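You operate a simulated robot arm through the tools that you are given. There is no shell and no other tool. Be economical: measure what you need, move in short steps, check, and stop when the job is done.

The job below is to be done with a simulated two-armed robot. You get a single attempt, and the scene is never put back.

JOB
Pack the orange ties in the orange case, fasten its catch and clamp it on the trolley.
Fine: slide the orange bar up to the case and turn the yellow knob tight.
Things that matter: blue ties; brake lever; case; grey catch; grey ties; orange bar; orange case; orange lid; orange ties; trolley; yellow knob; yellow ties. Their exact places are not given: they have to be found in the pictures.

The check looks at the end state, three seconds after you hand in, the way a careful person would. Anything else that was tipped, shoved, dropped, spilled or broken makes it a failure.

ROBOT AND FRAMES
Two 6-joint arms with fingered hands on one trunk, on a base that drives. Base frame: it is fixed to the floor where the robot stands at the start and does not move with it; the origin is under the middle of the robot, x ahead of it, y to its left, z up. Lengths are in m, angles in rad, forces in N, time in s.
The left shoulder is at the start at [0.05, 0.17, 1.08], the right one opposite. With the tool pointing down near the work surface each hand reaches from about 0.46 to 0.76 m from the robot's upright axis, wherever it stands, measured 20 degrees to its own side. Places, roughly: brake lever [0.4, 0.1, 0.5]; case [0.7, 0.4, 0.7]; grey catch [0.5, 0.4, 0.8]; grey ties [0.5, 1.75, 1.25]; orange bar [0.7, 0.2, 0.8]; orange lid [0.8, 0.4, 0.9]; trolley [0.7, 0.3, 0.4]; yellow knob [0.8, 0.2, 0.8]. Payload 3.5 kg a hand.
The TCP of each hand is the grasp point between the finger pads, 0.026 m short of the fingertips. In the tool frame z runs along the fingers and y along their closing line. The gripper opens to 0.132 m. The gripper's body begins 0.073 m behind the TCP. The gripper is a hand of 3 fingers: y runs from the thumb to the fingers, the wrist lies at [0, 0, -0.234] in the tool frame.
Orientation is told as [roll, pitch, yaw] about the base's x, y, z axes, in that order, counted from this pose: with the fingers straight down and closing along the base's y, the tool's x points along the base's -x, its y along +y and its z along -z.

CONTROLS
- The arms move only by the tool play_rows. It takes "left_increments", "right_increments" or both (then of equal length, played together; a hand with none holds still); each is a list of rows, each a list of 6 numbers: the turn, a rotation vector about the tool's x, y, z in rad, then the shift along the tool's x, y, z in m. In form: [[wx, wy, wz, dx, dy, dz], ...]. A call has 1 to 10 rows; each row is the pose to reach, as a shift and turn from the pose commanded when the call began, along the tool's axes at that moment. Each row takes 0.2 s and may step no farther than 0.05 m and 0.15 rad from the row before; otherwise, the whole call is refused. Where a pose cannot be reached the arm comes as near as it can. A force on the tool above 40 N (or 10 N above the force at the start of the call, whichever is more), or a blocked arm, ends the call early, and 0.2 s more pass. In this call time passes only in rows, and 0.2 s behind the last. The reply holds the time, the measured pose of the TCP, the force on the tool along the base axes, the opening and the grip force, in the units named above and with some noise, with the torque about the TCP (base axes, N m) and any sound that the robot's microphone picked up.
- Cameras (640 x 400 px; columns grow to the right, rows downward): "scene" is now at [0.0297, 0.0359, 1.6635]; the picture's right is [0.47, -0.88, 0.00], its down [-0.69, -0.37, -0.62] and it looks along [0.55, 0.29, -0.78] (base axes); focal length 281 px, centre (320, 200). "left" rides on the left gripper at [-0.062, 0.003, -0.092] in its tool frame; the picture's right is [-0.05, -1.00, 0.00], its down [0.83, -0.04, -0.56] and it looks along [0.56, -0.03, 0.83] (tool axes); focal length 230 px, centre (320, 200). "right" rides on the right gripper at [0.061, 0.003, -0.092] in its tool frame; the picture's right is [-0.05, 1.00, 0.00], its down [-0.83, -0.04, -0.55] and it looks along [-0.55, -0.03, 0.83] (tool axes); focal length 230 px, centre (320, 200).
- camera(camera): a new picture of that camera. The clock stands still meanwhile.
- lift_body(by): slides the trunk up (or, below 0, down) by that many m; the arms and the scene camera ride with it, the base frame stays. It gives what a move gives, with no picture.
- roll_base(legs): drives the robot by 1 to 6 legs, each [ahead, left, turn to the left] in m, m and rad, along the robot's own axes; the way and the turn of a leg run together, so that a leg with both is an arc; at most 1.5 m and 3.142 rad a leg. The arms and the cameras ride along, it lands a little off, and it stops where it bumps. It gives what a move gives.
- finger_targets(finger1, finger2, thumb_bend, hand): sets how far each is bent, from 0 (flat) to 100 (curled in); at 30 the hand is open as for a grip, at 70 the pads meet at the TCP. One left out holds its place. A second passes; each finger stops where it meets its share of the squeeze, and holds until it gets a number again. It is the only way to open and close the hand. It gives what a move gives, with no picture; readings hold the bend of each and the force on the fingers (four entries, about 0 where the hand has none), thumb and palm.
- turn_head(pan, tilt): turns the head with the scene camera to pan (to the left, within 1.501 rad either way) and tilt (down, from -0.506 to 1.204), counted from straight ahead of the robot. It gives what a move gives.
- probe_pixels(camera, pixels): for up to 12 pixels [column, row] of the newest picture of that camera ("zoom" is the newest enlarged one), the place [x, y, z] in the base frame of the surface seen there, good to about 0.002 m. The clock stands still meanwhile.
- zoom(camera, box): a new picture of the part [left, top, right, bottom] of that camera's present view, enlarged. The clock stands still meanwhile.
- hand_in(): hands the job in; it is judged then, once.

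Keep the steps short. Do not move on a guess: measure, check each grasp and each placing, and mend mistakes. In all there are 80 turns and 78 pictures (those below and enlarged ones count). Leave the grippers open and the arms clear of the work at the hand-in unless told otherwise, and finish with a single line.

The tools are called after "Emit:" as name(argument=value, ...) on one line, values as JSON. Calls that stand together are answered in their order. play_rows: Moves the arms, as the interface text tells. Its arguments: {"type":"object","properties":{"left_increments":{"type":"array","items":{"type":"array","items":{"type":"number"}}},"right_increments":{"type":"array","items":{"type":"array","items":{"type":"number"}}}},"required":[]} The other tools are called the same way: lift_body (by) slides the trunk up or down; finger_targets (finger1, finger2, thumb_bend, hand) moves the fingers one by one; roll_base (legs) drives the base; turn_head (pan, tilt) turns the head that bears the scene camera; camera (camera) takes a picture; probe_pixels (camera, pixels) gives the place of the surface under pixels of a picture; zoom (camera, box) takes an enlarged picture of a part of a camera's view; hand_in () hands the job in.

At the start:

```text
t: 0.0
left_position: [0.4891, 0.4583, 1.2263]
left_ee_rot: [0.004, -0.006, -0.001]
left_wrist_force: [-0.2, 0.1, -0.8]
left_ft_torque: [-0.01, 0.01, 0.0]
left_grip_width: 0.1319
left_gripper_force: 0.0
left_shape: jaw
left_bend: [30.0, 30.0, 30.0]
left_finger forces: [0.0, 0.1, 0.1, 0.1, 0.0, 0.0]
right_position: [0.5457, -0.0395, 1.1236]
right_ee_rot: [0.0, -0.003, 0.0]
right_wrist_force: [-0.5, 0.8, 0.0]
right_ft_torque: [0.02, -0.02, 0.02]
right_grip_width: 0.1319
right_gripper_force: 0.2
right_shape: jaw
right_bend: [30.0, 30.0, 30.0]
right_finger forces: [0.0, 0.1, 0.1, 0.0, 0.0, 0.0]
trunk travel left (down, up): [-0.695, 0.015]
robot x, y, heading: [-0.0017, 0.0034, -0.0]
head pan, tilt: [0.485, 0.901]
```

scene: 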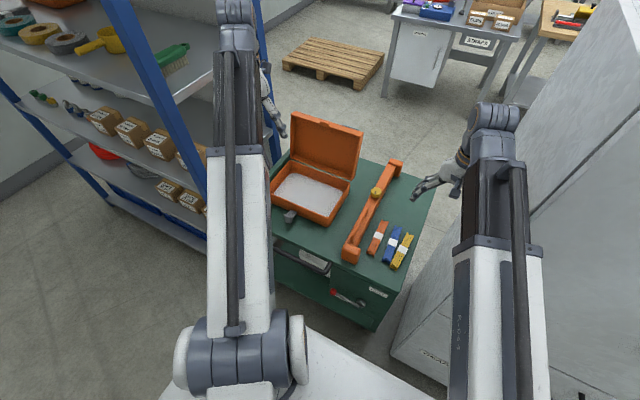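
right: 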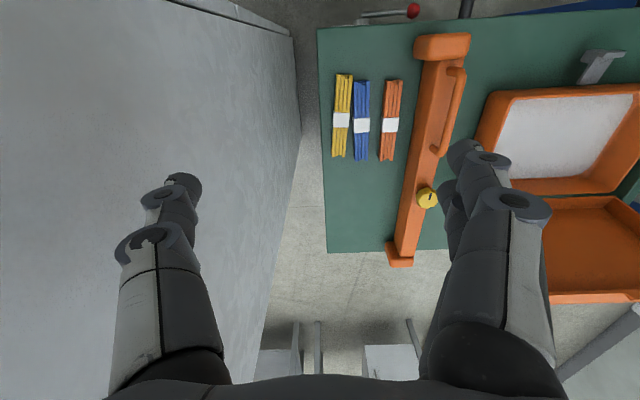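
left: 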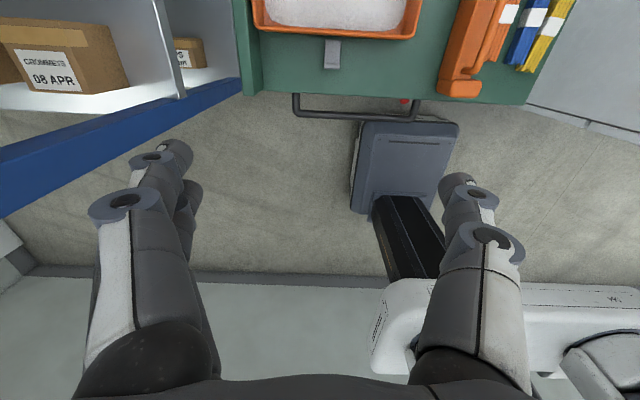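

I see the open orange case, the orange bar with the yellow knob, and three bundles of ties on the trolley. I'll enlarge the work area in two views before measuring.

Emit:
zoom(camera="scene", box=[250, 100, 450, 330])

Emit:
zoom(camera="right", box=[310, 0, 640, 280])

Emit:
probe_pixels(camera="right", pixels=[[342, 80], [340, 155], [361, 83], [360, 158], [393, 83], [387, 158], [391, 124], [430, 198], [440, 45], [400, 258], [455, 100], [360, 200]])

Emit:
probe_pixels(camera="scene", pixels=[[292, 114], [362, 130], [347, 180], [290, 158], [272, 193], [328, 222], [290, 217], [308, 192], [375, 190], [350, 250], [396, 166], [283, 208]])

```text
1.74 times, centred on (350, 215) of scene
```

zoom: 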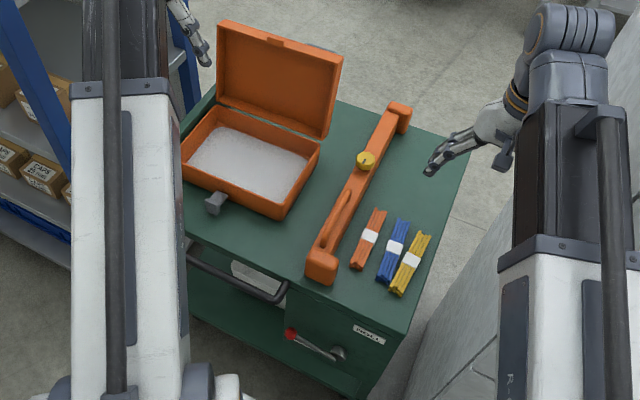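

```text
1.43 times, centred on (475, 140) of right
```

zoom: 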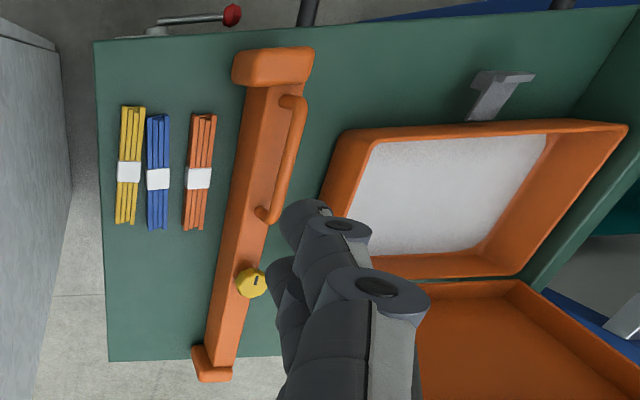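

```text
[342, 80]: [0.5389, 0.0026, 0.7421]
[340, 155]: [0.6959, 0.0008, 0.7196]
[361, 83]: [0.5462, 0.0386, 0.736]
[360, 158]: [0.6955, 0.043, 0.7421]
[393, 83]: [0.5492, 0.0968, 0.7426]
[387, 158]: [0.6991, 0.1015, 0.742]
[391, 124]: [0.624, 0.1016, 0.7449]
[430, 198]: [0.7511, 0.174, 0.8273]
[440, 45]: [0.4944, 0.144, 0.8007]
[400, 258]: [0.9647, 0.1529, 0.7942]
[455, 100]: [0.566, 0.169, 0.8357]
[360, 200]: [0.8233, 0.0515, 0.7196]
```

```text
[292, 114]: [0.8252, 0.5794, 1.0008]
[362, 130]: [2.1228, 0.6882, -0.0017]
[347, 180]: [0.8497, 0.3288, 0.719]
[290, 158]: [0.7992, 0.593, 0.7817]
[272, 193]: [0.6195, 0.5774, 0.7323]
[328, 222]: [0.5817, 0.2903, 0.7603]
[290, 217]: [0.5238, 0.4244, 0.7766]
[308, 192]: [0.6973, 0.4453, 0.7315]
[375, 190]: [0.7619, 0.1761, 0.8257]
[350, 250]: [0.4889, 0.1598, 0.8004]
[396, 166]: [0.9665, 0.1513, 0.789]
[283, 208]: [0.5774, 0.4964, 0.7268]
```

Tabletop is at z≈0.72 and the orange ties run along x 0.55–0.70 at y≈0.10. Next I'll look closer at the brake lever, its label, the catch, the bar and the knob.

Emit:
zoom(camera="scene", box=[310, 265, 410, 327])

Emit:
zoom(camera="scene", box=[270, 180, 370, 243])

Emit:
zoom(camera="scene", box=[335, 150, 435, 270])

Emit:
zoom(camera="left", box=[240, 0, 560, 130])

```text
6.40 times, centred on (360, 296) of scene
```

zoom: 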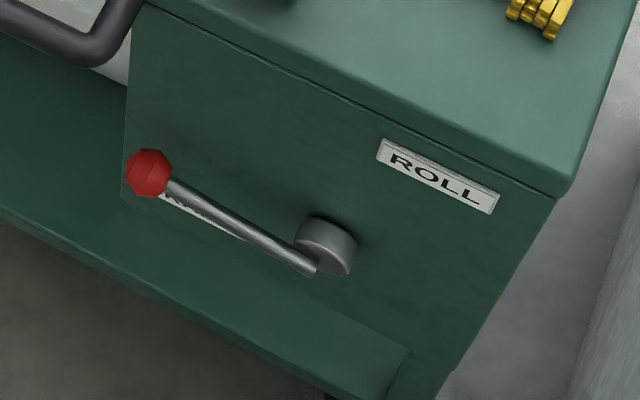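

```text
6.35 times, centred on (320, 212) of scene
```

zoom: 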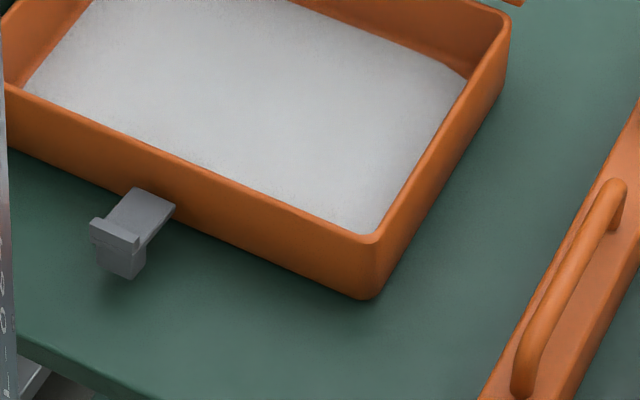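

```text
3.33 times, centred on (385, 210) of scene
```

zoom: 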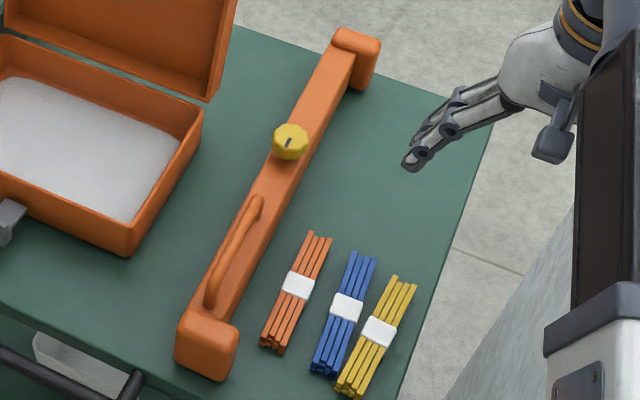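

```text
2.00 times, centred on (400, 65) of left
```

zoom: 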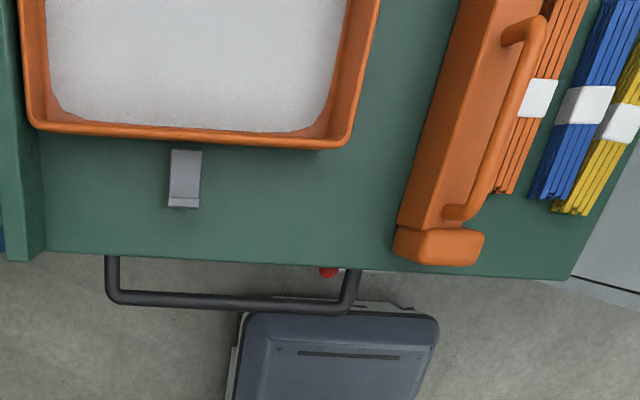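

There are two labels: "ROLL" at upper right and one mostly hidden by the lever. I'll measure the lever, pivot and both labels, plus the robot's base front and the nearby shelf, to know the brake's state and my driving room.

Emit:
zoom(camera="scene", box=[320, 280, 376, 315])

Emit:
probe_pixels(camera="zoom", pixels=[[122, 90], [430, 280], [300, 200], [160, 160], [500, 250], [250, 215], [560, 50]])

Emit:
probe_pixels(camera="left", pixels=[[405, 130], [360, 205], [300, 115], [400, 240], [60, 180], [235, 90], [200, 270], [420, 310], [360, 122], [333, 60], [262, 25], [415, 35]])

Emit:
probe_pixels(camera="scene", pixels=[[379, 291], [338, 296], [372, 289], [391, 295], [360, 128], [345, 178], [294, 155], [350, 200], [326, 140], [300, 330], [408, 250], [355, 255]])

```text
11.43 times, centred on (348, 298) of scene
```

zoom: 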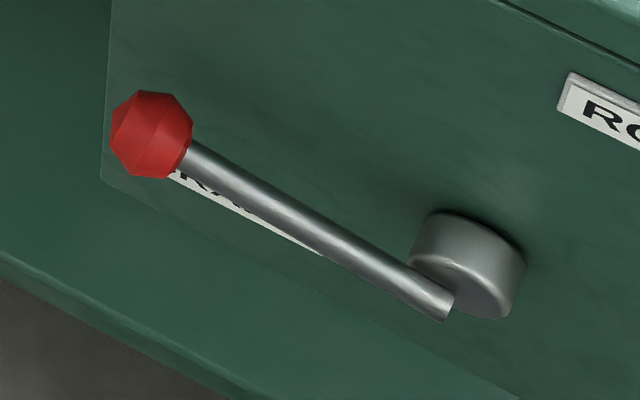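

```text
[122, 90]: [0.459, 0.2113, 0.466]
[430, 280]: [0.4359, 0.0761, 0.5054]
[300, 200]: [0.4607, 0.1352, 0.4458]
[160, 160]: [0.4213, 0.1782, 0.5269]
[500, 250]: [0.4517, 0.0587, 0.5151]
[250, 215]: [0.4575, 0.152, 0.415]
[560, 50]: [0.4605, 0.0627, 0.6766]
```

```text
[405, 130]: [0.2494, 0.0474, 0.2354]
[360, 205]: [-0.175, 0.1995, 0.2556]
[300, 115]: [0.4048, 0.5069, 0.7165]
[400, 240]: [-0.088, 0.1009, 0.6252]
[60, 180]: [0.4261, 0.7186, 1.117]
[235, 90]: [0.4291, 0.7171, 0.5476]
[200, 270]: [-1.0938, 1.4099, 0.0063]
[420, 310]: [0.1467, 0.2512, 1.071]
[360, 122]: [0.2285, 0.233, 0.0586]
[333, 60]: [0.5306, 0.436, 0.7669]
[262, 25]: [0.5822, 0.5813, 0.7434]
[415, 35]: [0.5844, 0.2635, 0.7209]
```

```text
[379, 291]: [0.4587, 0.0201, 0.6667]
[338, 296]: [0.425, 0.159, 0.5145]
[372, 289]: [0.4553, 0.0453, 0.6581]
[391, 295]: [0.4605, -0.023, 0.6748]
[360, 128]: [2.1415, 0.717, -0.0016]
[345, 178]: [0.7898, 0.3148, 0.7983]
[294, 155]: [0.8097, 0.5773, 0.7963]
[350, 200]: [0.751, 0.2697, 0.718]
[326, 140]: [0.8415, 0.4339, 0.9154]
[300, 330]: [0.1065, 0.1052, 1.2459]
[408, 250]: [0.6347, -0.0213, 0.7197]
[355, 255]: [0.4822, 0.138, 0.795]
```

The lever lies horizontal, pointing left from its pivot (0.45, 0.065, 0.51), beside a "?RA?" (BRAKE) label, while ROLL sits straight up. It looks like the brake is set, and I'll check it again from elsewhere. The robot's base front is at x≈0.25 and the trolley face at x≈0.46, so I'll drive a little ahead and left so the left arm reaches everything.

Emit:
roll_base(legs=[[0.0, 0.1, 0.0], [0.09, 0.0, 0.0]])

Emit:
camera(camera="scene")

Emit:
camera(camera="left")

```text
t: 1.9
left_position: [0.5831, 0.5563, 1.2253]
left_ee_rot: [0.002, -0.007, -0.003]
left_wrist_force: [-0.2, -0.6, 0.5]
left_ft_torque: [-0.01, 0.02, -0.01]
left_grip_width: 0.1319
left_gripper_force: 0.0
left_shape: jaw
left_bend: [30.0, 30.0, 30.0]
left_finger forces: [0.0, 0.0, 0.0, 0.0, 0.0, 0.1]
right_position: [0.6387, 0.058, 1.1233]
right_ee_rot: [0.001, -0.003, -0.001]
right_wrist_force: [0.7, 0.5, -0.9]
right_ft_torque: [0.02, 0.03, 0.0]
right_grip_width: 0.1318
right_gripper_force: 0.0
right_shape: jaw
right_bend: [30.0, 30.0, 30.0]
right_finger forces: [0.1, 0.1, 0.1, 0.0, 0.0, 0.0]
trunk travel left (down, up): [-0.695, 0.015]
robot x, y, heading: [0.0914, 0.0955, 0.001]
head pan, tilt: [0.485, 0.901]
```

```text
67 pictures are left
```

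scene: 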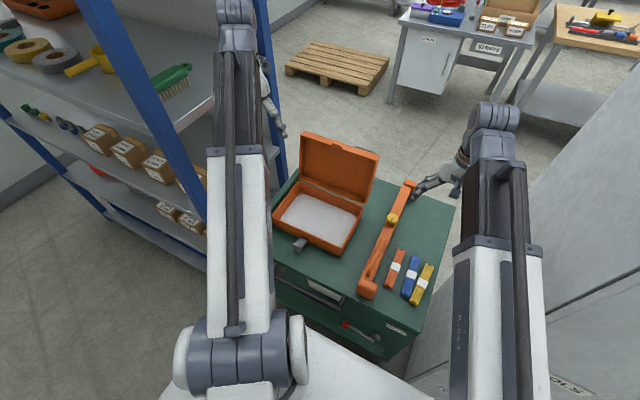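

```text
66 pictures are left
```

left: 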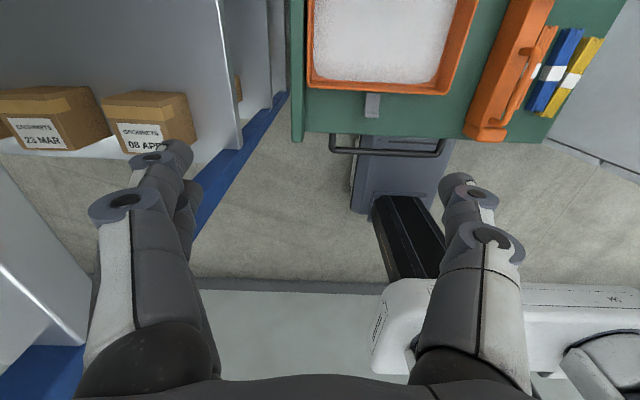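

The drive landed at (0.091, 0.096). Now I'll take close views from the right hand's camera to measure the gap between the ties, the blue ties and the bar.

Emit:
zoom(camera="right", box=[220, 0, 440, 180])

Emit:
zoom(camera="scene", box=[345, 170, 445, 310])

```text
2.22 times, centred on (330, 90) of right
```

zoom: 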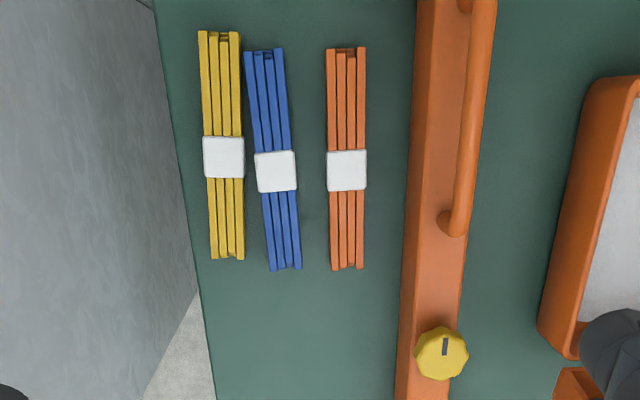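

```text
2.86 times, centred on (395, 240) of scene
```

zoom: 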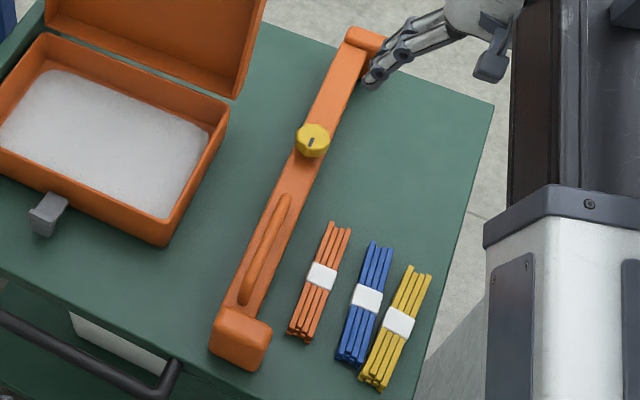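

I'll measure edges on the right camera's enlarged view.

Emit:
zoom(camera="right", box=[220, 0, 440, 180])

Emit:
probe_pixels(camera="zoom", pixels=[[327, 172], [347, 172], [367, 172], [298, 172], [405, 172], [412, 172], [425, 172], [453, 180], [467, 180], [455, 230], [441, 352], [347, 266]])

Emit:
probe_pixels(camera="zoom", pixels=[[347, 50], [466, 290], [458, 250], [565, 180], [545, 320], [410, 300], [398, 300], [445, 345], [420, 355], [466, 355], [441, 378], [441, 328]])

```text
2.22 times, centred on (330, 90) of right
```

zoom: 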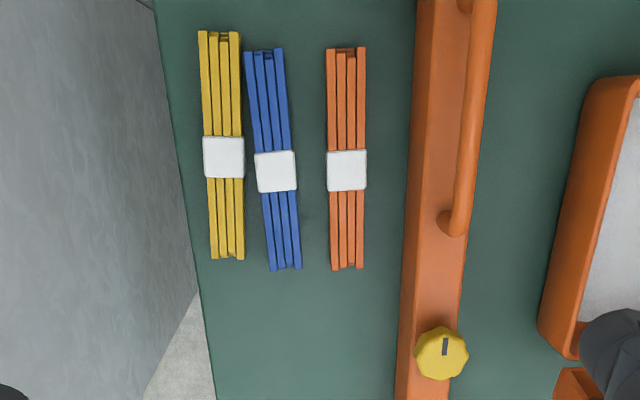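

```text
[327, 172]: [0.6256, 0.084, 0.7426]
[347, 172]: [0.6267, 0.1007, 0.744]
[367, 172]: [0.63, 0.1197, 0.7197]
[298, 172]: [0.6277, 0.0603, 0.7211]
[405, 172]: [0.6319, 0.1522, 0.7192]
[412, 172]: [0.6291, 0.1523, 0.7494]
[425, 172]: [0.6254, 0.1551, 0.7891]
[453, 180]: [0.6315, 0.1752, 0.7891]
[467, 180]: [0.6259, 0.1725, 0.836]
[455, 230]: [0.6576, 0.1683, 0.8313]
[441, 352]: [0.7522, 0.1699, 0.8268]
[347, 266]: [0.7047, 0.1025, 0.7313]
```

```text
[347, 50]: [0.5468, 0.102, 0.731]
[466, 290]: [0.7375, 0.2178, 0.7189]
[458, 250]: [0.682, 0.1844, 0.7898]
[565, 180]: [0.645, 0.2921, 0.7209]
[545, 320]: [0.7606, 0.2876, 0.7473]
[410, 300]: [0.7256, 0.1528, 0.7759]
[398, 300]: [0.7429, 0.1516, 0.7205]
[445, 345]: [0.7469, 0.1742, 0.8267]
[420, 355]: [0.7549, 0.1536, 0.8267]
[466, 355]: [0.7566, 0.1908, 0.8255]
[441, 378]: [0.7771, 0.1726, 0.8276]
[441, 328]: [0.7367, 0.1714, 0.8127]
```

Measured: orange ties y 0.083–0.118, blue band edge ≈0.062, bar y 0.152–0.190 (top z 0.789), handle rod y≈0.172 z 0.836, knob (0.755, 0.172, 0.827), case wall y≈0.288. I'll move the right hand up and aside (-y, +z) to clear the way, and preset the left fingers to a narrow opening to read its width.

Emit:
probe_pixels(camera="zoom", pixels=[[50, 200], [120, 60], [170, 330]])

Emit:
play_rows(right_increments=[[0, 0, 0, 0.01, -0.02, -0.04], [0, 0, 0, 0.02, -0.04, -0.08], [0, 0, 0, 0.03, -0.06, -0.12], [0, 0, 0, 0.04, -0.08, -0.16], [0, 0, 0, 0.05, -0.1, -0.2]])

Emit:
finger_targets(hand="left", finger1=53, finger2=53, thumb_bend=53)

Emit:
turn_head(pan=0.25, tilt=0.9)

Emit:
camera(camera="scene")

```text
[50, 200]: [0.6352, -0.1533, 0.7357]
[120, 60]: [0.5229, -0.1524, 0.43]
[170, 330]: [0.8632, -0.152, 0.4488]
```

```text
t: 3.0
left_position: [0.5809, 0.556, 1.2264]
left_ee_rot: [0.007, -0.008, -0.002]
left_wrist_force: [0.3, -0.1, 0.6]
left_ft_torque: [0.0, -0.01, 0.01]
left_grip_width: 0.1318
left_gripper_force: 0.1
left_shape: jaw
left_bend: [30.0, 30.0, 30.0]
left_finger forces: [0.0, 0.0, 0.0, 0.0, 0.0, 0.0]
right_position: [0.6381, -0.0275, 1.231]
right_ee_rot: [0.003, -0.039, -0.002]
right_wrist_force: [0.2, -0.4, -0.3]
right_ft_torque: [0.04, 0.0, -0.03]
right_grip_width: 0.1318
right_gripper_force: 0.1
right_shape: jaw
right_bend: [30.0, 30.0, 30.0]
right_finger forces: [0.1, 0.0, 0.0, 0.1, 0.0, 0.0]
right hand out of reach, approached as far as the arm can: row 3, 4, 5
trunk travel left (down, up): [-0.695, 0.015]
robot x, y, heading: [0.0905, 0.0988, -0.0]
head pan, tilt: [0.485, 0.901]
```

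```text
t: 4.0
left_position: [0.5809, 0.5565, 1.2273]
left_ee_rot: [0.002, -0.006, -0.001]
left_wrist_force: [0.4, 0.2, 0.3]
left_ft_torque: [0.0, 0.0, 0.03]
left_grip_width: 0.0581
left_gripper_force: 0.0
left_shape: fingers
left_bend: [53.0, 53.0, 53.0]
left_finger forces: [0.1, 0.0, 0.1, 0.0, 0.0, 0.0]
right_position: [0.6387, -0.0255, 1.2298]
right_ee_rot: [0.003, -0.037, -0.001]
right_wrist_force: [-1.1, 0.9, -0.4]
right_ft_torque: [0.01, -0.01, 0.01]
right_grip_width: 0.1321
right_gripper_force: 0.2
right_shape: jaw
right_bend: [30.0, 30.0, 30.0]
right_finger forces: [0.0, 0.0, 0.0, 0.0, 0.0, 0.0]
trunk travel left (down, up): [-0.695, 0.015]
robot x, y, heading: [0.091, 0.0986, -0.003]
head pan, tilt: [0.485, 0.901]
```

```text
t: 4.8
left_position: [0.5797, 0.5564, 1.2268]
left_ee_rot: [0.005, -0.009, -0.001]
left_wrist_force: [-0.2, -0.7, 0.7]
left_ft_torque: [0.02, 0.03, -0.02]
left_grip_width: 0.0586
left_gripper_force: 0.0
left_shape: fingers
left_bend: [53.0, 53.0, 53.0]
left_finger forces: [0.0, 0.0, 0.1, 0.0, 0.0, 0.0]
right_position: [0.6388, -0.0262, 1.2306]
right_ee_rot: [0.003, -0.039, -0.002]
right_wrist_force: [0.7, -0.3, 0.2]
right_ft_torque: [0.02, 0.0, 0.01]
right_grip_width: 0.1319
right_gripper_force: 0.0
right_shape: jaw
right_bend: [30.0, 30.0, 30.0]
right_finger forces: [0.0, 0.0, 0.0, 0.0, 0.1, 0.0]
trunk travel left (down, up): [-0.695, 0.015]
robot x, y, heading: [0.0912, 0.0963, 0.002]
head pan, tilt: [0.25, 0.901]
```

```text
62 pictures are left
```

scene: 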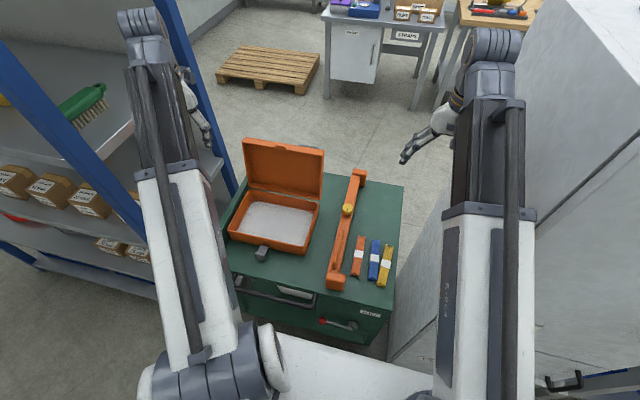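

Opening is now 0.058 m. Now I'll bring the left hand over the orange ties, at height, with a 0.15 rad lean away from the bar so its body clears the handle rod.

Emit:
play_rows(left_increments=[[-0.015, 0, 0, -0.0047, -0.0453, 0.012], [-0.03, 0, 0, -0.0094, -0.0906, 0.024], [-0.045, 0, 0, -0.0141, -0.1359, 0.036], [-0.06, 0, 0, -0.0188, -0.1812, 0.048], [-0.075, 0, 0, -0.0235, -0.2265, 0.06], [-0.09, 0, 0, -0.0282, -0.2718, 0.072], [-0.105, 0, 0, -0.0329, -0.3171, 0.084], [-0.12, 0, 0, -0.0376, -0.3624, 0.096], [-0.135, 0, 0, -0.0423, -0.4077, 0.108], [-0.15, 0, 0, -0.047, -0.453, 0.12]])

Emit:
camera(camera="left")

```text
t: 7.0
left_position: [0.6284, 0.1039, 1.106]
left_ee_rot: [0.154, -0.006, 0.001]
left_wrist_force: [-0.6, 6.8, -1.8]
left_ft_torque: [-0.6, -0.07, -0.07]
left_grip_width: 0.0584
left_gripper_force: 0.0
left_shape: fingers
left_bend: [53.0, 53.0, 53.0]
left_finger forces: [0.1, 0.0, 0.0, 0.1, 0.1, 0.0]
right_position: [0.6387, -0.0287, 1.2304]
right_ee_rot: [0.0, -0.038, -0.003]
right_wrist_force: [0.9, -6.7, 1.7]
right_ft_torque: [-0.05, -0.01, 0.02]
right_grip_width: 0.1313
right_gripper_force: 0.1
right_shape: jaw
right_bend: [36.0, 30.0, 30.0]
right_finger forces: [0.1, 0.0, 0.0, 0.0, 0.0, 0.1]
trunk travel left (down, up): [-0.695, 0.015]
robot x, y, heading: [0.0931, 0.0993, -0.002]
head pan, tilt: [0.25, 0.901]
```

```text
61 pictures are left
```

left: 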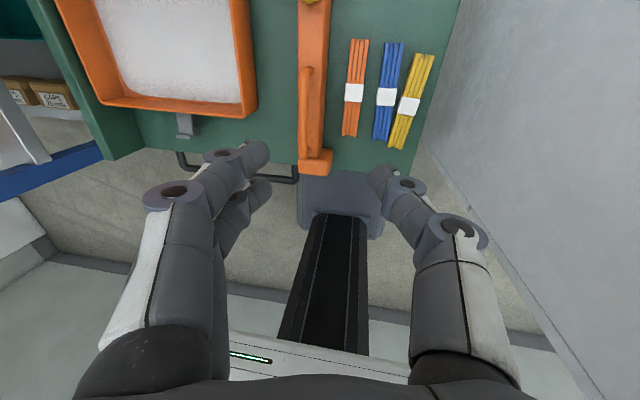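

The hands touch lightly (6.7 N, right finger nudged). I'll ease the right hand 0.03 m to -y while lowering the left straight down, which separates them.

Emit:
play_rows(left_increments=[[0, 0, 0, 0, -0.0055, 0.0362], [0, 0, 0, 0, -0.011, 0.0724], [0, 0, 0, 0, -0.0165, 0.1086], [0, 0, 0, 0, -0.022, 0.1448], [0, 0, 0, 0, -0.0275, 0.181], [0, 0, 0, 0, -0.033, 0.2172]], right_increments=[[0, 0, 0, 0, -0.015, 0], [0, 0, 0, 0, -0.03, 0], [0, 0, 0, 0, -0.03, 0], [0, 0, 0, 0, -0.03, 0], [0, 0, 0, 0, -0.03, 0], [0, 0, 0, 0, -0.03, 0]])

Emit:
finger_targets(hand="right", finger1=30, finger2=30, thumb_bend=30)

Emit:
camera(camera="left")

Emit:
camera(camera="scene")

```text
t: 8.4
left_position: [0.6311, 0.1041, 0.8832]
left_ee_rot: [0.154, -0.008, -0.001]
left_wrist_force: [0.0, -0.7, 0.3]
left_ft_torque: [0.01, 0.01, 0.02]
left_grip_width: 0.0582
left_gripper_force: 0.1
left_shape: fingers
left_bend: [53.0, 53.0, 53.0]
left_finger forces: [0.0, 0.1, 0.1, 0.1, 0.1, 0.0]
right_position: [0.6462, -0.0587, 1.2177]
right_ee_rot: [0.0, -0.01, 0.0]
right_wrist_force: [0.1, 0.3, -1.4]
right_ft_torque: [0.0, -0.02, 0.0]
right_grip_width: 0.1317
right_gripper_force: 0.1
right_shape: jaw
right_bend: [30.0, 30.0, 30.0]
right_finger forces: [0.0, 0.0, 0.0, 0.0, 0.1, 0.0]
right hand out of reach, approached as far as the arm can: row 1, 2, 3, 4, 5, 6
trunk travel left (down, up): [-0.695, 0.015]
robot x, y, heading: [0.0889, 0.0987, 0.001]
head pan, tilt: [0.25, 0.901]
```

```text
t: 9.4
left_position: [0.6299, 0.1037, 0.8841]
left_ee_rot: [0.155, -0.008, -0.001]
left_wrist_force: [-0.2, 0.6, -0.1]
left_ft_torque: [0.01, 0.02, 0.01]
left_grip_width: 0.0582
left_gripper_force: 0.1
left_shape: fingers
left_bend: [53.0, 53.0, 53.0]
left_finger forces: [0.0, 0.0, 0.0, 0.0, 0.0, 0.1]
right_position: [0.6445, -0.058, 1.2174]
right_ee_rot: [0.0, -0.01, -0.002]
right_wrist_force: [-0.8, -0.2, -0.1]
right_ft_torque: [0.0, -0.01, 0.0]
right_grip_width: 0.134
right_gripper_force: 0.0
right_shape: fingers
right_bend: [30.0, 30.0, 30.0]
right_finger forces: [0.0, 0.1, 0.0, 0.1, 0.0, 0.0]
trunk travel left (down, up): [-0.695, 0.015]
robot x, y, heading: [0.0871, 0.0973, 0.0]
head pan, tilt: [0.25, 0.901]
```

```text
60 pictures are left
```

left: 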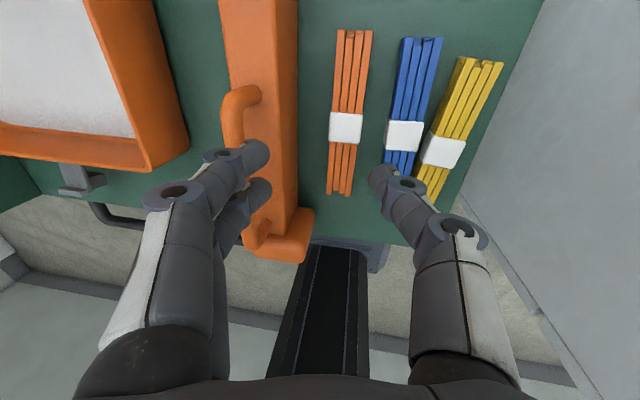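

```text
59 pictures are left
```

scene: 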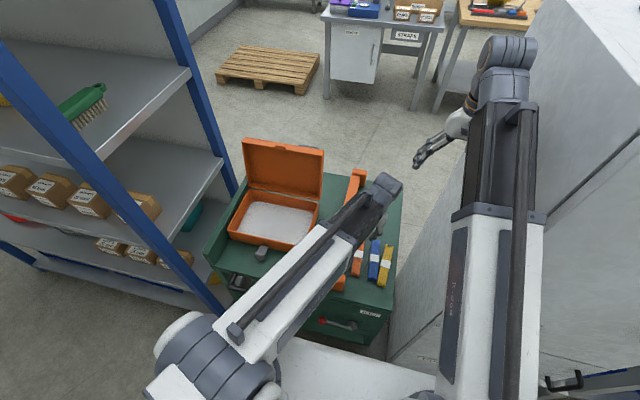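

Clear of each other now. The tips (col ≈255 and ≈380) straddle the orange bundle (col ≈345). I'll lower 0.085 m and check before the last part.

Emit:
play_rows(left_increments=[[0, 0, 0, 0, -0.0045, 0.028], [0, 0, 0, 0, -0.009, 0.056], [0, 0, 0, 0, -0.0135, 0.084]])

Emit:
camera(camera="left")

Emit:
zoom(camera="scene", box=[310, 160, 430, 300])

```text
t: 10.2
left_position: [0.6304, 0.1046, 0.7995]
left_ee_rot: [0.154, -0.007, -0.003]
left_wrist_force: [0.3, -1.0, 0.1]
left_ft_torque: [-0.01, 0.01, -0.07]
left_grip_width: 0.0573
left_gripper_force: 0.5
left_shape: fingers
left_bend: [53.0, 53.0, 53.0]
left_finger forces: [0.4, 0.5, 0.0, 0.0, 0.1, 0.0]
right_position: [0.6457, -0.0576, 1.2173]
right_ee_rot: [0.001, -0.01, -0.002]
right_wrist_force: [0.7, 0.4, -0.2]
right_ft_torque: [0.01, 0.03, -0.01]
right_grip_width: 0.134
right_gripper_force: 0.1
right_shape: fingers
right_bend: [30.0, 30.0, 30.0]
right_finger forces: [0.1, 0.0, 0.1, 0.0, 0.1, 0.1]
trunk travel left (down, up): [-0.695, 0.015]
robot x, y, heading: [0.0937, 0.0977, 0.001]
head pan, tilt: [0.25, 0.901]
```

```text
58 pictures are left
```

left: 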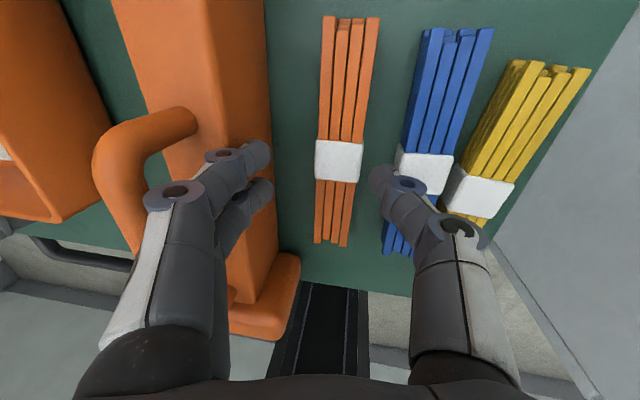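

```text
2.86 times, centred on (370, 230) of scene
```

zoom: 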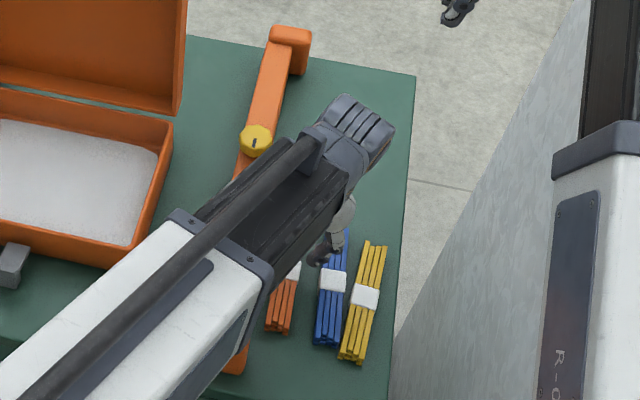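

Fingers 1 and 2 read 0.5 N: they are brushing the bar's side. I'll bend just those two to 58 to get clear of it, then check.

Emit:
finger_targets(hand="left", finger1=58, finger2=58)

Emit:
play_rows(left_increments=[[0, 0, 0, 0.002, -0.0035, 0.015], [0, 0, 0, 0.002, -0.006, 0.03]])

Emit:
camera(camera="left")

```text
t: 11.2
left_position: [0.6296, 0.1033, 0.8]
left_ee_rot: [0.151, -0.007, -0.002]
left_wrist_force: [0.3, -0.5, -0.6]
left_ft_torque: [0.03, 0.02, 0.0]
left_grip_width: 0.0516
left_gripper_force: 0.1
left_shape: fingers
left_bend: [57.0, 57.0, 53.0]
left_finger forces: [0.0, 0.1, 0.0, 0.1, 0.1, 0.0]
right_position: [0.6458, -0.059, 1.2175]
right_ee_rot: [-0.001, -0.008, -0.001]
right_wrist_force: [0.1, 0.6, 0.2]
right_ft_torque: [-0.01, 0.04, 0.0]
right_grip_width: 0.134
right_gripper_force: 0.1
right_shape: fingers
right_bend: [30.0, 30.0, 30.0]
right_finger forces: [0.1, 0.1, 0.0, 0.0, 0.1, 0.0]
trunk travel left (down, up): [-0.695, 0.015]
robot x, y, heading: [0.0879, 0.1007, -0.004]
head pan, tilt: [0.25, 0.901]
```

```text
t: 11.8
left_position: [0.6278, 0.1029, 0.7697]
left_ee_rot: [0.152, -0.008, -0.001]
left_wrist_force: [-0.5, 0.4, -0.7]
left_ft_torque: [-0.01, -0.02, 0.01]
left_grip_width: 0.0517
left_gripper_force: 0.2
left_shape: fingers
left_bend: [57.0, 57.0, 53.0]
left_finger forces: [0.0, 0.1, 0.0, 0.0, 0.0, 0.0]
right_position: [0.6452, -0.0588, 1.2179]
right_ee_rot: [-0.001, -0.009, -0.003]
right_wrist_force: [-0.4, -0.1, 0.4]
right_ft_torque: [-0.01, 0.01, 0.01]
right_grip_width: 0.1343
right_gripper_force: 0.0
right_shape: fingers
right_bend: [30.0, 30.0, 30.0]
right_finger forces: [0.0, 0.0, 0.0, 0.0, 0.1, 0.0]
trunk travel left (down, up): [-0.695, 0.015]
robot x, y, heading: [0.0935, 0.1011, -0.001]
head pan, tilt: [0.25, 0.901]
```

```text
56 pictures are left
```

left: 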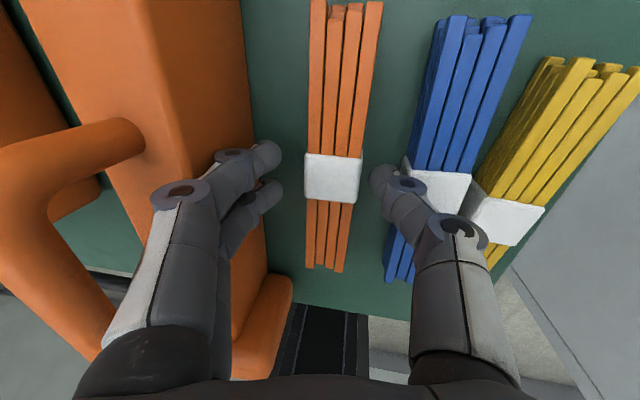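

The tips straddle the white band cleanly (col 280 and 372 around 305–362). I'll lower 0.017 m more, then close.

Emit:
play_rows(left_increments=[[0, 0, 0, 0, -0.002, 0.009], [0, 0, 0, 0, -0.003, 0.018]])

Emit:
camera(camera="left")

Emit:
finger_targets(hand="left", finger1=68, finger2=68, thumb_bend=68)

Emit:
camera(camera="left")

```text
t: 12.5
left_position: [0.6283, 0.1012, 0.7577]
left_ee_rot: [0.149, -0.014, -0.003]
left_wrist_force: [-4.0, -2.0, 26.9]
left_ft_torque: [-1.0, 0.08, -0.09]
left_grip_width: 0.0487
left_gripper_force: 13.8
left_shape: fingers
left_bend: [57.0, 57.0, 55.0]
left_finger forces: [0.1, 0.1, 0.0, 0.0, 27.2, 0.0]
right_position: [0.6445, -0.0585, 1.2192]
right_ee_rot: [0.001, -0.009, -0.002]
right_wrist_force: [-0.8, -0.2, 0.2]
right_ft_torque: [0.03, -0.01, 0.0]
right_grip_width: 0.1343
right_gripper_force: 0.1
right_shape: fingers
right_bend: [30.0, 30.0, 30.0]
right_finger forces: [0.0, 0.0, 0.0, 0.0, 0.0, 0.0]
trunk travel left (down, up): [-0.695, 0.015]
robot x, y, heading: [0.0869, 0.098, -0.004]
head pan, tilt: [0.25, 0.901]
stopped in row 2 (left hand): the force on the tool passed its limit at 42 N (the readings are from after the stop); the commanded pose is now the measured one
```

```text
55 pictures are left
```

left: 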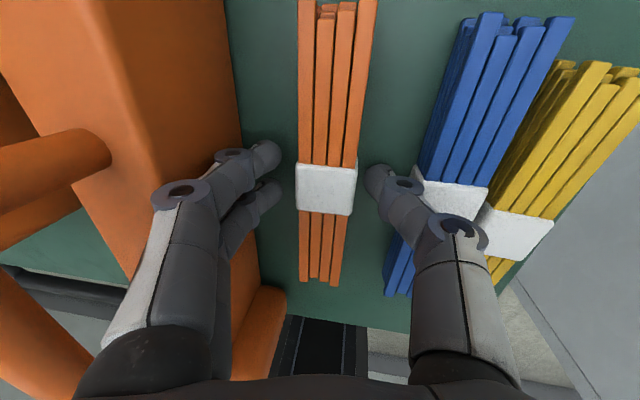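

```text
t: 13.5
left_position: [0.6287, 0.1004, 0.7553]
left_ee_rot: [0.151, -0.011, -0.001]
left_wrist_force: [0.1, -2.3, 4.8]
left_ft_torque: [-0.16, 0.04, 0.0]
left_grip_width: 0.0309
left_gripper_force: 11.7
left_shape: fingers
left_bend: [63.0, 63.0, 64.0]
left_finger forces: [4.9, 4.9, 0.1, 0.0, 13.4, 0.0]
right_position: [0.6462, -0.0591, 1.2177]
right_ee_rot: [0.0, -0.009, -0.002]
right_wrist_force: [0.6, 0.4, -0.5]
right_ft_torque: [0.01, -0.01, 0.0]
right_grip_width: 0.134
right_gripper_force: 0.0
right_shape: fingers
right_bend: [30.0, 30.0, 30.0]
right_finger forces: [0.0, 0.0, 0.0, 0.0, 0.0, 0.0]
trunk travel left (down, up): [-0.695, 0.015]
robot x, y, heading: [0.0903, 0.0968, -0.004]
head pan, tilt: [0.25, 0.901]
```

```text
54 pictures are left
```

left: 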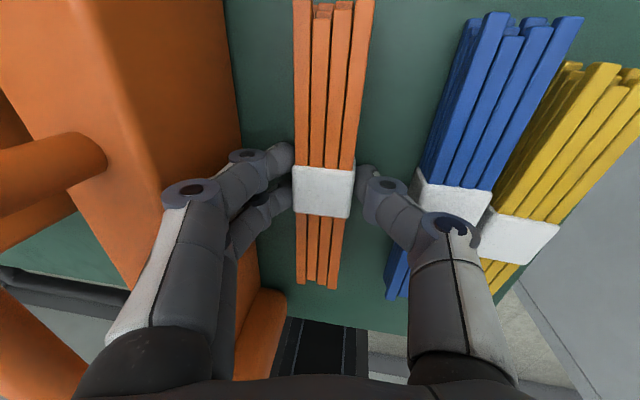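

The thumb tip met the table, but the fingers have now closed on the band (width 0.031, forces 4.9/4.9/13). I'll lift straight up 0.06 m and check the hold.

Emit:
play_rows(left_increments=[[0, 0, 0, 0, 0.0023, -0.015], [0, 0, 0, 0, 0.0045, -0.03], [0, 0, 0, 0, 0.0068, -0.045], [0, 0, 0, 0, 0.009, -0.06]])

Emit:
camera(camera="left")

```text
t: 14.5
left_position: [0.628, 0.1016, 0.8166]
left_ee_rot: [0.151, -0.011, -0.003]
left_wrist_force: [0.1, -0.2, -0.7]
left_ft_torque: [-0.02, -0.04, 0.0]
left_grip_width: 0.0312
left_gripper_force: 10.0
left_shape: fingers
left_bend: [63.0, 63.0, 64.0]
left_finger forces: [5.0, 4.8, 0.1, 0.1, 9.9, 0.1]
right_position: [0.6457, -0.0587, 1.2161]
right_ee_rot: [-0.001, -0.008, -0.002]
right_wrist_force: [0.7, 0.5, -0.9]
right_ft_torque: [0.02, 0.01, -0.01]
right_grip_width: 0.1341
right_gripper_force: 0.0
right_shape: fingers
right_bend: [30.0, 30.0, 30.0]
right_finger forces: [0.0, 0.1, 0.0, 0.0, 0.0, 0.0]
trunk travel left (down, up): [-0.695, 0.015]
robot x, y, heading: [0.088, 0.0991, 0.0]
head pan, tilt: [0.25, 0.901]
```

```text
53 pictures are left
```

left: 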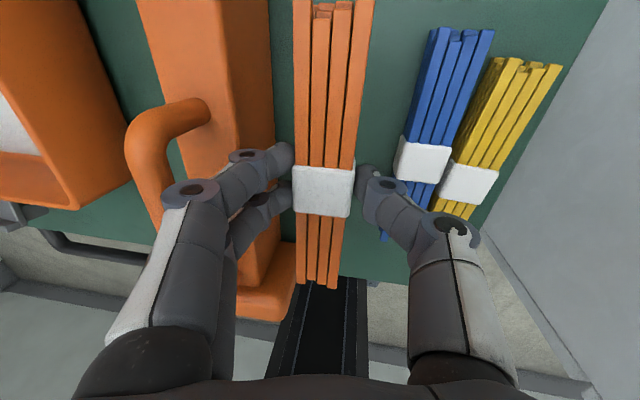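

Firmly held. Now I'll raise it to z≈0.95 and carry it to the middle of the case (0.69, 0.44), levelling the hand on the way.

Emit:
play_rows(left_increments=[[0, 0, 0, 0, 0.0067, -0.0445], [0, 0, 0, 0, 0.0134, -0.089], [0, 0, 0, 0, 0.0201, -0.1335], [0.02, 0, 0, -0.0093, 0.0679, -0.1263], [0.04, 0, 0, -0.0186, 0.1157, -0.1191], [0.06, 0, 0, -0.0279, 0.1635, -0.1119], [0.08, 0, 0, -0.0372, 0.2113, -0.1047], [0.105, 0, 0, -0.0465, 0.2591, -0.0975], [0.13, 0, 0, -0.0558, 0.3069, -0.0903], [0.15, 0, 0, -0.0651, 0.3547, -0.0831]])

Emit:
camera(camera="left")

Emit:
camera(camera="scene")

```text
t: 16.7
left_position: [0.6924, 0.4379, 0.9501]
left_ee_rot: [0.001, -0.01, -0.004]
left_wrist_force: [0.0, -0.7, -1.0]
left_ft_torque: [0.0, 0.01, -0.01]
left_grip_width: 0.0309
left_gripper_force: 9.6
left_shape: fingers
left_bend: [63.0, 63.0, 64.0]
left_finger forces: [4.8, 4.7, 0.1, 0.0, 9.5, 0.1]
right_position: [0.6459, -0.057, 1.2181]
right_ee_rot: [-0.001, -0.007, -0.002]
right_wrist_force: [-0.2, -0.1, -0.8]
right_ft_torque: [-0.02, -0.01, 0.0]
right_grip_width: 0.1344
right_gripper_force: 0.0
right_shape: fingers
right_bend: [30.0, 30.0, 30.0]
right_finger forces: [0.0, 0.0, 0.0, 0.0, 0.0, 0.0]
trunk travel left (down, up): [-0.695, 0.015]
robot x, y, heading: [0.0912, 0.0994, -0.008]
head pan, tilt: [0.25, 0.901]
```

```text
52 pictures are left
```

left: 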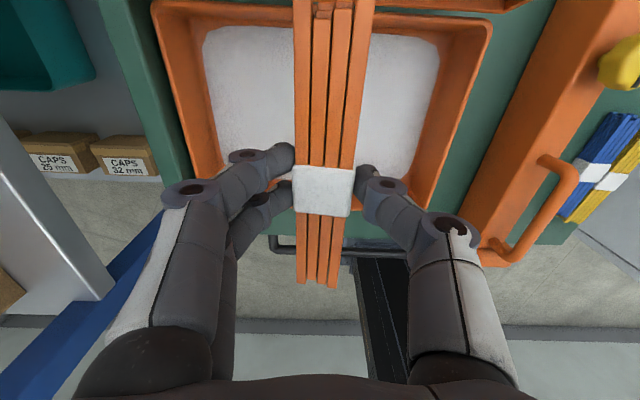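

```text
51 pictures are left
```

scene: 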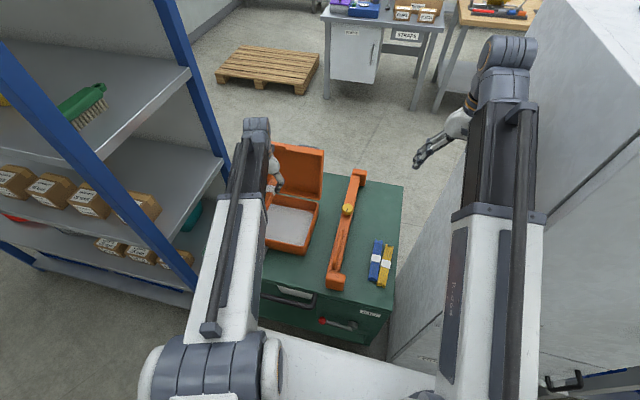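

It's over the open tray. I'll confirm the case floor's height and inner walls in this view, then lower 0.13 m.

Emit:
probe_pixels(camera="left", pixels=[[400, 100], [240, 100], [415, 190], [430, 205], [400, 30], [400, 15], [465, 100], [440, 100], [200, 100]])

Emit:
play_rows(left_increments=[[0, 0, 0, 0, 0, 0.045], [0, 0, 0, 0, 0, 0.09], [0, 0, 0, 0, 0, 0.13]])

Emit:
camera(camera="left")

```text
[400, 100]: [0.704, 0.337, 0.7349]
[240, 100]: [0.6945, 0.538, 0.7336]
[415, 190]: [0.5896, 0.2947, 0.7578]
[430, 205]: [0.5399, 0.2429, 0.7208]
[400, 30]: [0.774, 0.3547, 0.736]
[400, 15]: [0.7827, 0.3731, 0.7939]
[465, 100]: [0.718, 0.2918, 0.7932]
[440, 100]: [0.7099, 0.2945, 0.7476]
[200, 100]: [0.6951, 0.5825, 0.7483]
```

```text
t: 17.5
left_position: [0.6935, 0.4396, 0.8212]
left_ee_rot: [0.0, -0.012, -0.001]
left_wrist_force: [0.2, 1.0, -0.4]
left_ft_torque: [-0.01, 0.0, 0.03]
left_grip_width: 0.0311
left_gripper_force: 9.6
left_shape: fingers
left_bend: [63.0, 63.0, 64.0]
left_finger forces: [4.8, 4.7, 0.0, 0.0, 9.4, 0.0]
right_position: [0.6464, -0.059, 1.2172]
right_ee_rot: [-0.001, -0.008, -0.002]
right_wrist_force: [0.8, 0.1, -1.5]
right_ft_torque: [0.03, -0.01, 0.01]
right_grip_width: 0.1342
right_gripper_force: 0.1
right_shape: fingers
right_bend: [30.0, 30.0, 30.0]
right_finger forces: [0.1, 0.0, 0.0, 0.1, 0.1, 0.0]
trunk travel left (down, up): [-0.695, 0.015]
robot x, y, heading: [0.0893, 0.097, 0.0]
head pan, tilt: [0.25, 0.901]
```

```text
50 pictures are left
```

left: 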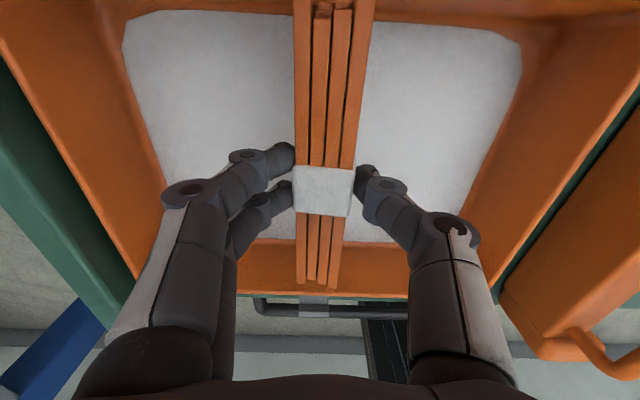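

Floor z≈0.735, inside x ≈0.59–0.782. I'll shift 5 mm toward the front for even margins and lower to TCP z≈0.774.

Emit:
play_rows(left_increments=[[0, 0, 0, 0.005, 0, 0.02], [0, 0, 0, 0.005, 0, 0.036], [0, 0, 0, 0.005, 0, 0.047]])

Emit:
camera(camera="left")

```text
t: 18.3
left_position: [0.6904, 0.4407, 0.7745]
left_ee_rot: [0.0, -0.012, -0.002]
left_wrist_force: [-0.5, 0.2, -0.3]
left_ft_torque: [-0.02, 0.0, 0.03]
left_grip_width: 0.031
left_gripper_force: 9.0
left_shape: fingers
left_bend: [63.0, 63.0, 64.0]
left_finger forces: [4.8, 4.6, 0.1, 0.0, 9.4, 0.1]
right_position: [0.6461, -0.0588, 1.218]
right_ee_rot: [0.001, -0.009, 0.0]
right_wrist_force: [0.1, -0.2, 0.1]
right_ft_torque: [-0.02, -0.02, -0.01]
right_grip_width: 0.1339
right_gripper_force: 0.0
right_shape: fingers
right_bend: [30.0, 30.0, 30.0]
right_finger forces: [0.0, 0.0, 0.0, 0.0, 0.0, 0.0]
trunk travel left (down, up): [-0.695, 0.015]
robot x, y, heading: [0.0899, 0.0986, -0.005]
head pan, tilt: [0.25, 0.901]
```

```text
49 pictures are left
```

left: 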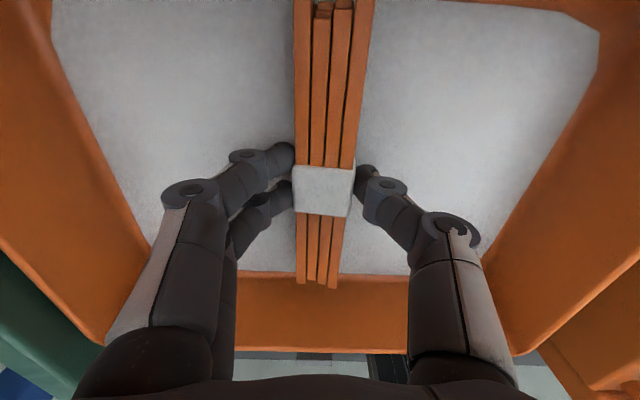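

Inside and free of the walls. Down 6 mm more, open modestly, and lift away.

Emit:
play_rows(left_increments=[[0, 0, 0, 0, 0, 0.003], [0, 0, 0, 0, 0, 0.006]])

Emit:
finger_targets(hand="left", finger1=54, finger2=54, thumb_bend=54)

Emit:
play_rows(left_increments=[[0, 0, 0, 0, 0, -0.03], [0, 0, 0, 0, 0, -0.07], [0, 0, 0, 0, 0, -0.12], [0, 0, 0, 0, 0, -0.17]])

Emit:
camera(camera="left")

```text
t: 18.9
left_position: [0.6891, 0.4394, 0.769]
left_ee_rot: [0.001, -0.012, -0.004]
left_wrist_force: [-0.2, -0.3, 2.3]
left_ft_torque: [0.03, -0.02, -0.03]
left_grip_width: 0.0311
left_gripper_force: 9.1
left_shape: fingers
left_bend: [63.0, 63.0, 64.0]
left_finger forces: [4.6, 4.7, 0.0, 0.0, 9.6, 0.0]
right_position: [0.644, -0.058, 1.2186]
right_ee_rot: [0.0, -0.01, 0.0]
right_wrist_force: [0.1, 0.2, 0.4]
right_ft_torque: [-0.01, -0.03, -0.03]
right_grip_width: 0.1339
right_gripper_force: 0.0
right_shape: fingers
right_bend: [30.0, 30.0, 30.0]
right_finger forces: [0.0, 0.0, 0.0, 0.1, 0.1, 0.0]
trunk travel left (down, up): [-0.695, 0.015]
robot x, y, heading: [0.0932, 0.1003, -0.006]
head pan, tilt: [0.25, 0.901]
```

```text
t: 19.9
left_position: [0.6902, 0.44, 0.7688]
left_ee_rot: [-0.001, -0.011, -0.003]
left_wrist_force: [-0.7, 0.5, -0.1]
left_ft_torque: [-0.01, -0.06, -0.03]
left_grip_width: 0.0537
left_gripper_force: 0.0
left_shape: fingers
left_bend: [54.0, 54.0, 54.0]
left_finger forces: [0.0, 0.0, 0.0, 0.0, 0.1, 0.0]
right_position: [0.645, -0.0583, 1.2177]
right_ee_rot: [0.001, -0.01, -0.002]
right_wrist_force: [-0.4, -0.2, -0.3]
right_ft_torque: [-0.01, -0.04, 0.01]
right_grip_width: 0.134
right_gripper_force: 0.1
right_shape: fingers
right_bend: [30.0, 30.0, 30.0]
right_finger forces: [0.1, 0.0, 0.0, 0.0, 0.1, 0.0]
trunk travel left (down, up): [-0.695, 0.015]
robot x, y, heading: [0.0888, 0.0967, -0.007]
head pan, tilt: [0.25, 0.901]
```

```text
t: 20.9
left_position: [0.6889, 0.4407, 0.9373]
left_ee_rot: [0.0, -0.012, -0.002]
left_wrist_force: [0.2, 0.4, 0.8]
left_ft_torque: [-0.03, -0.01, 0.03]
left_grip_width: 0.0536
left_gripper_force: 0.0
left_shape: fingers
left_bend: [54.0, 54.0, 54.0]
left_finger forces: [0.0, 0.0, 0.1, 0.1, 0.0, 0.0]
right_position: [0.6459, -0.0587, 1.2184]
right_ee_rot: [0.001, -0.008, -0.001]
right_wrist_force: [0.0, -0.2, -0.5]
right_ft_torque: [0.01, 0.01, -0.02]
right_grip_width: 0.1342
right_gripper_force: 0.1
right_shape: fingers
right_bend: [30.0, 30.0, 30.0]
right_finger forces: [0.0, 0.0, 0.1, 0.0, 0.0, 0.0]
trunk travel left (down, up): [-0.695, 0.015]
robot x, y, heading: [0.0914, 0.1001, -0.004]
head pan, tilt: [0.25, 0.901]
```

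```text
48 pictures are left
```

left: 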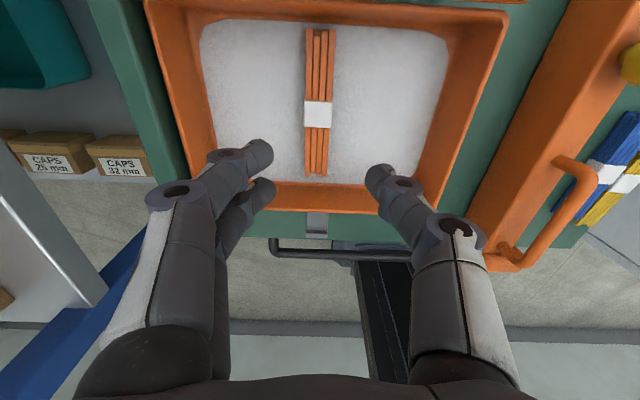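

Orange ties lie flat in the case. Next is the lid: I'll measure its edges in the scene view.

Emit:
zoom(camera="scene", box=[225, 120, 385, 270])

Emit:
probe_pixels(camera="zoom", pixels=[[378, 128], [320, 110], [350, 119], [385, 130], [330, 180], [300, 150], [365, 310], [350, 275], [370, 200], [290, 102], [330, 230], [240, 240]])

```text
2.67 times, centred on (305, 195) of scene
```

zoom: 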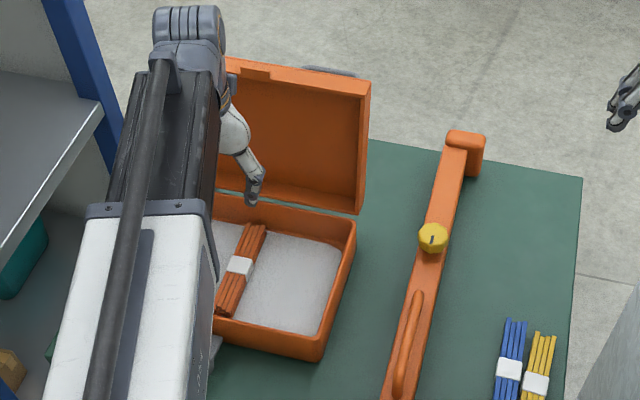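

```text
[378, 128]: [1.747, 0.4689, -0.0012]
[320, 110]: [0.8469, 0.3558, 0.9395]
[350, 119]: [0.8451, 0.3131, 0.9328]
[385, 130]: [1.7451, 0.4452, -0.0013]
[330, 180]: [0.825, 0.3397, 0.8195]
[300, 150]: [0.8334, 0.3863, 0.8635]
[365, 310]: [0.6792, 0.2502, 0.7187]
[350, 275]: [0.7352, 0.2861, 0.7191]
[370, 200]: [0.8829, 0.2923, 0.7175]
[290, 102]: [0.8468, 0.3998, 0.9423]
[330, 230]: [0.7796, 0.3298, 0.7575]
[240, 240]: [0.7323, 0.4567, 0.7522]
```

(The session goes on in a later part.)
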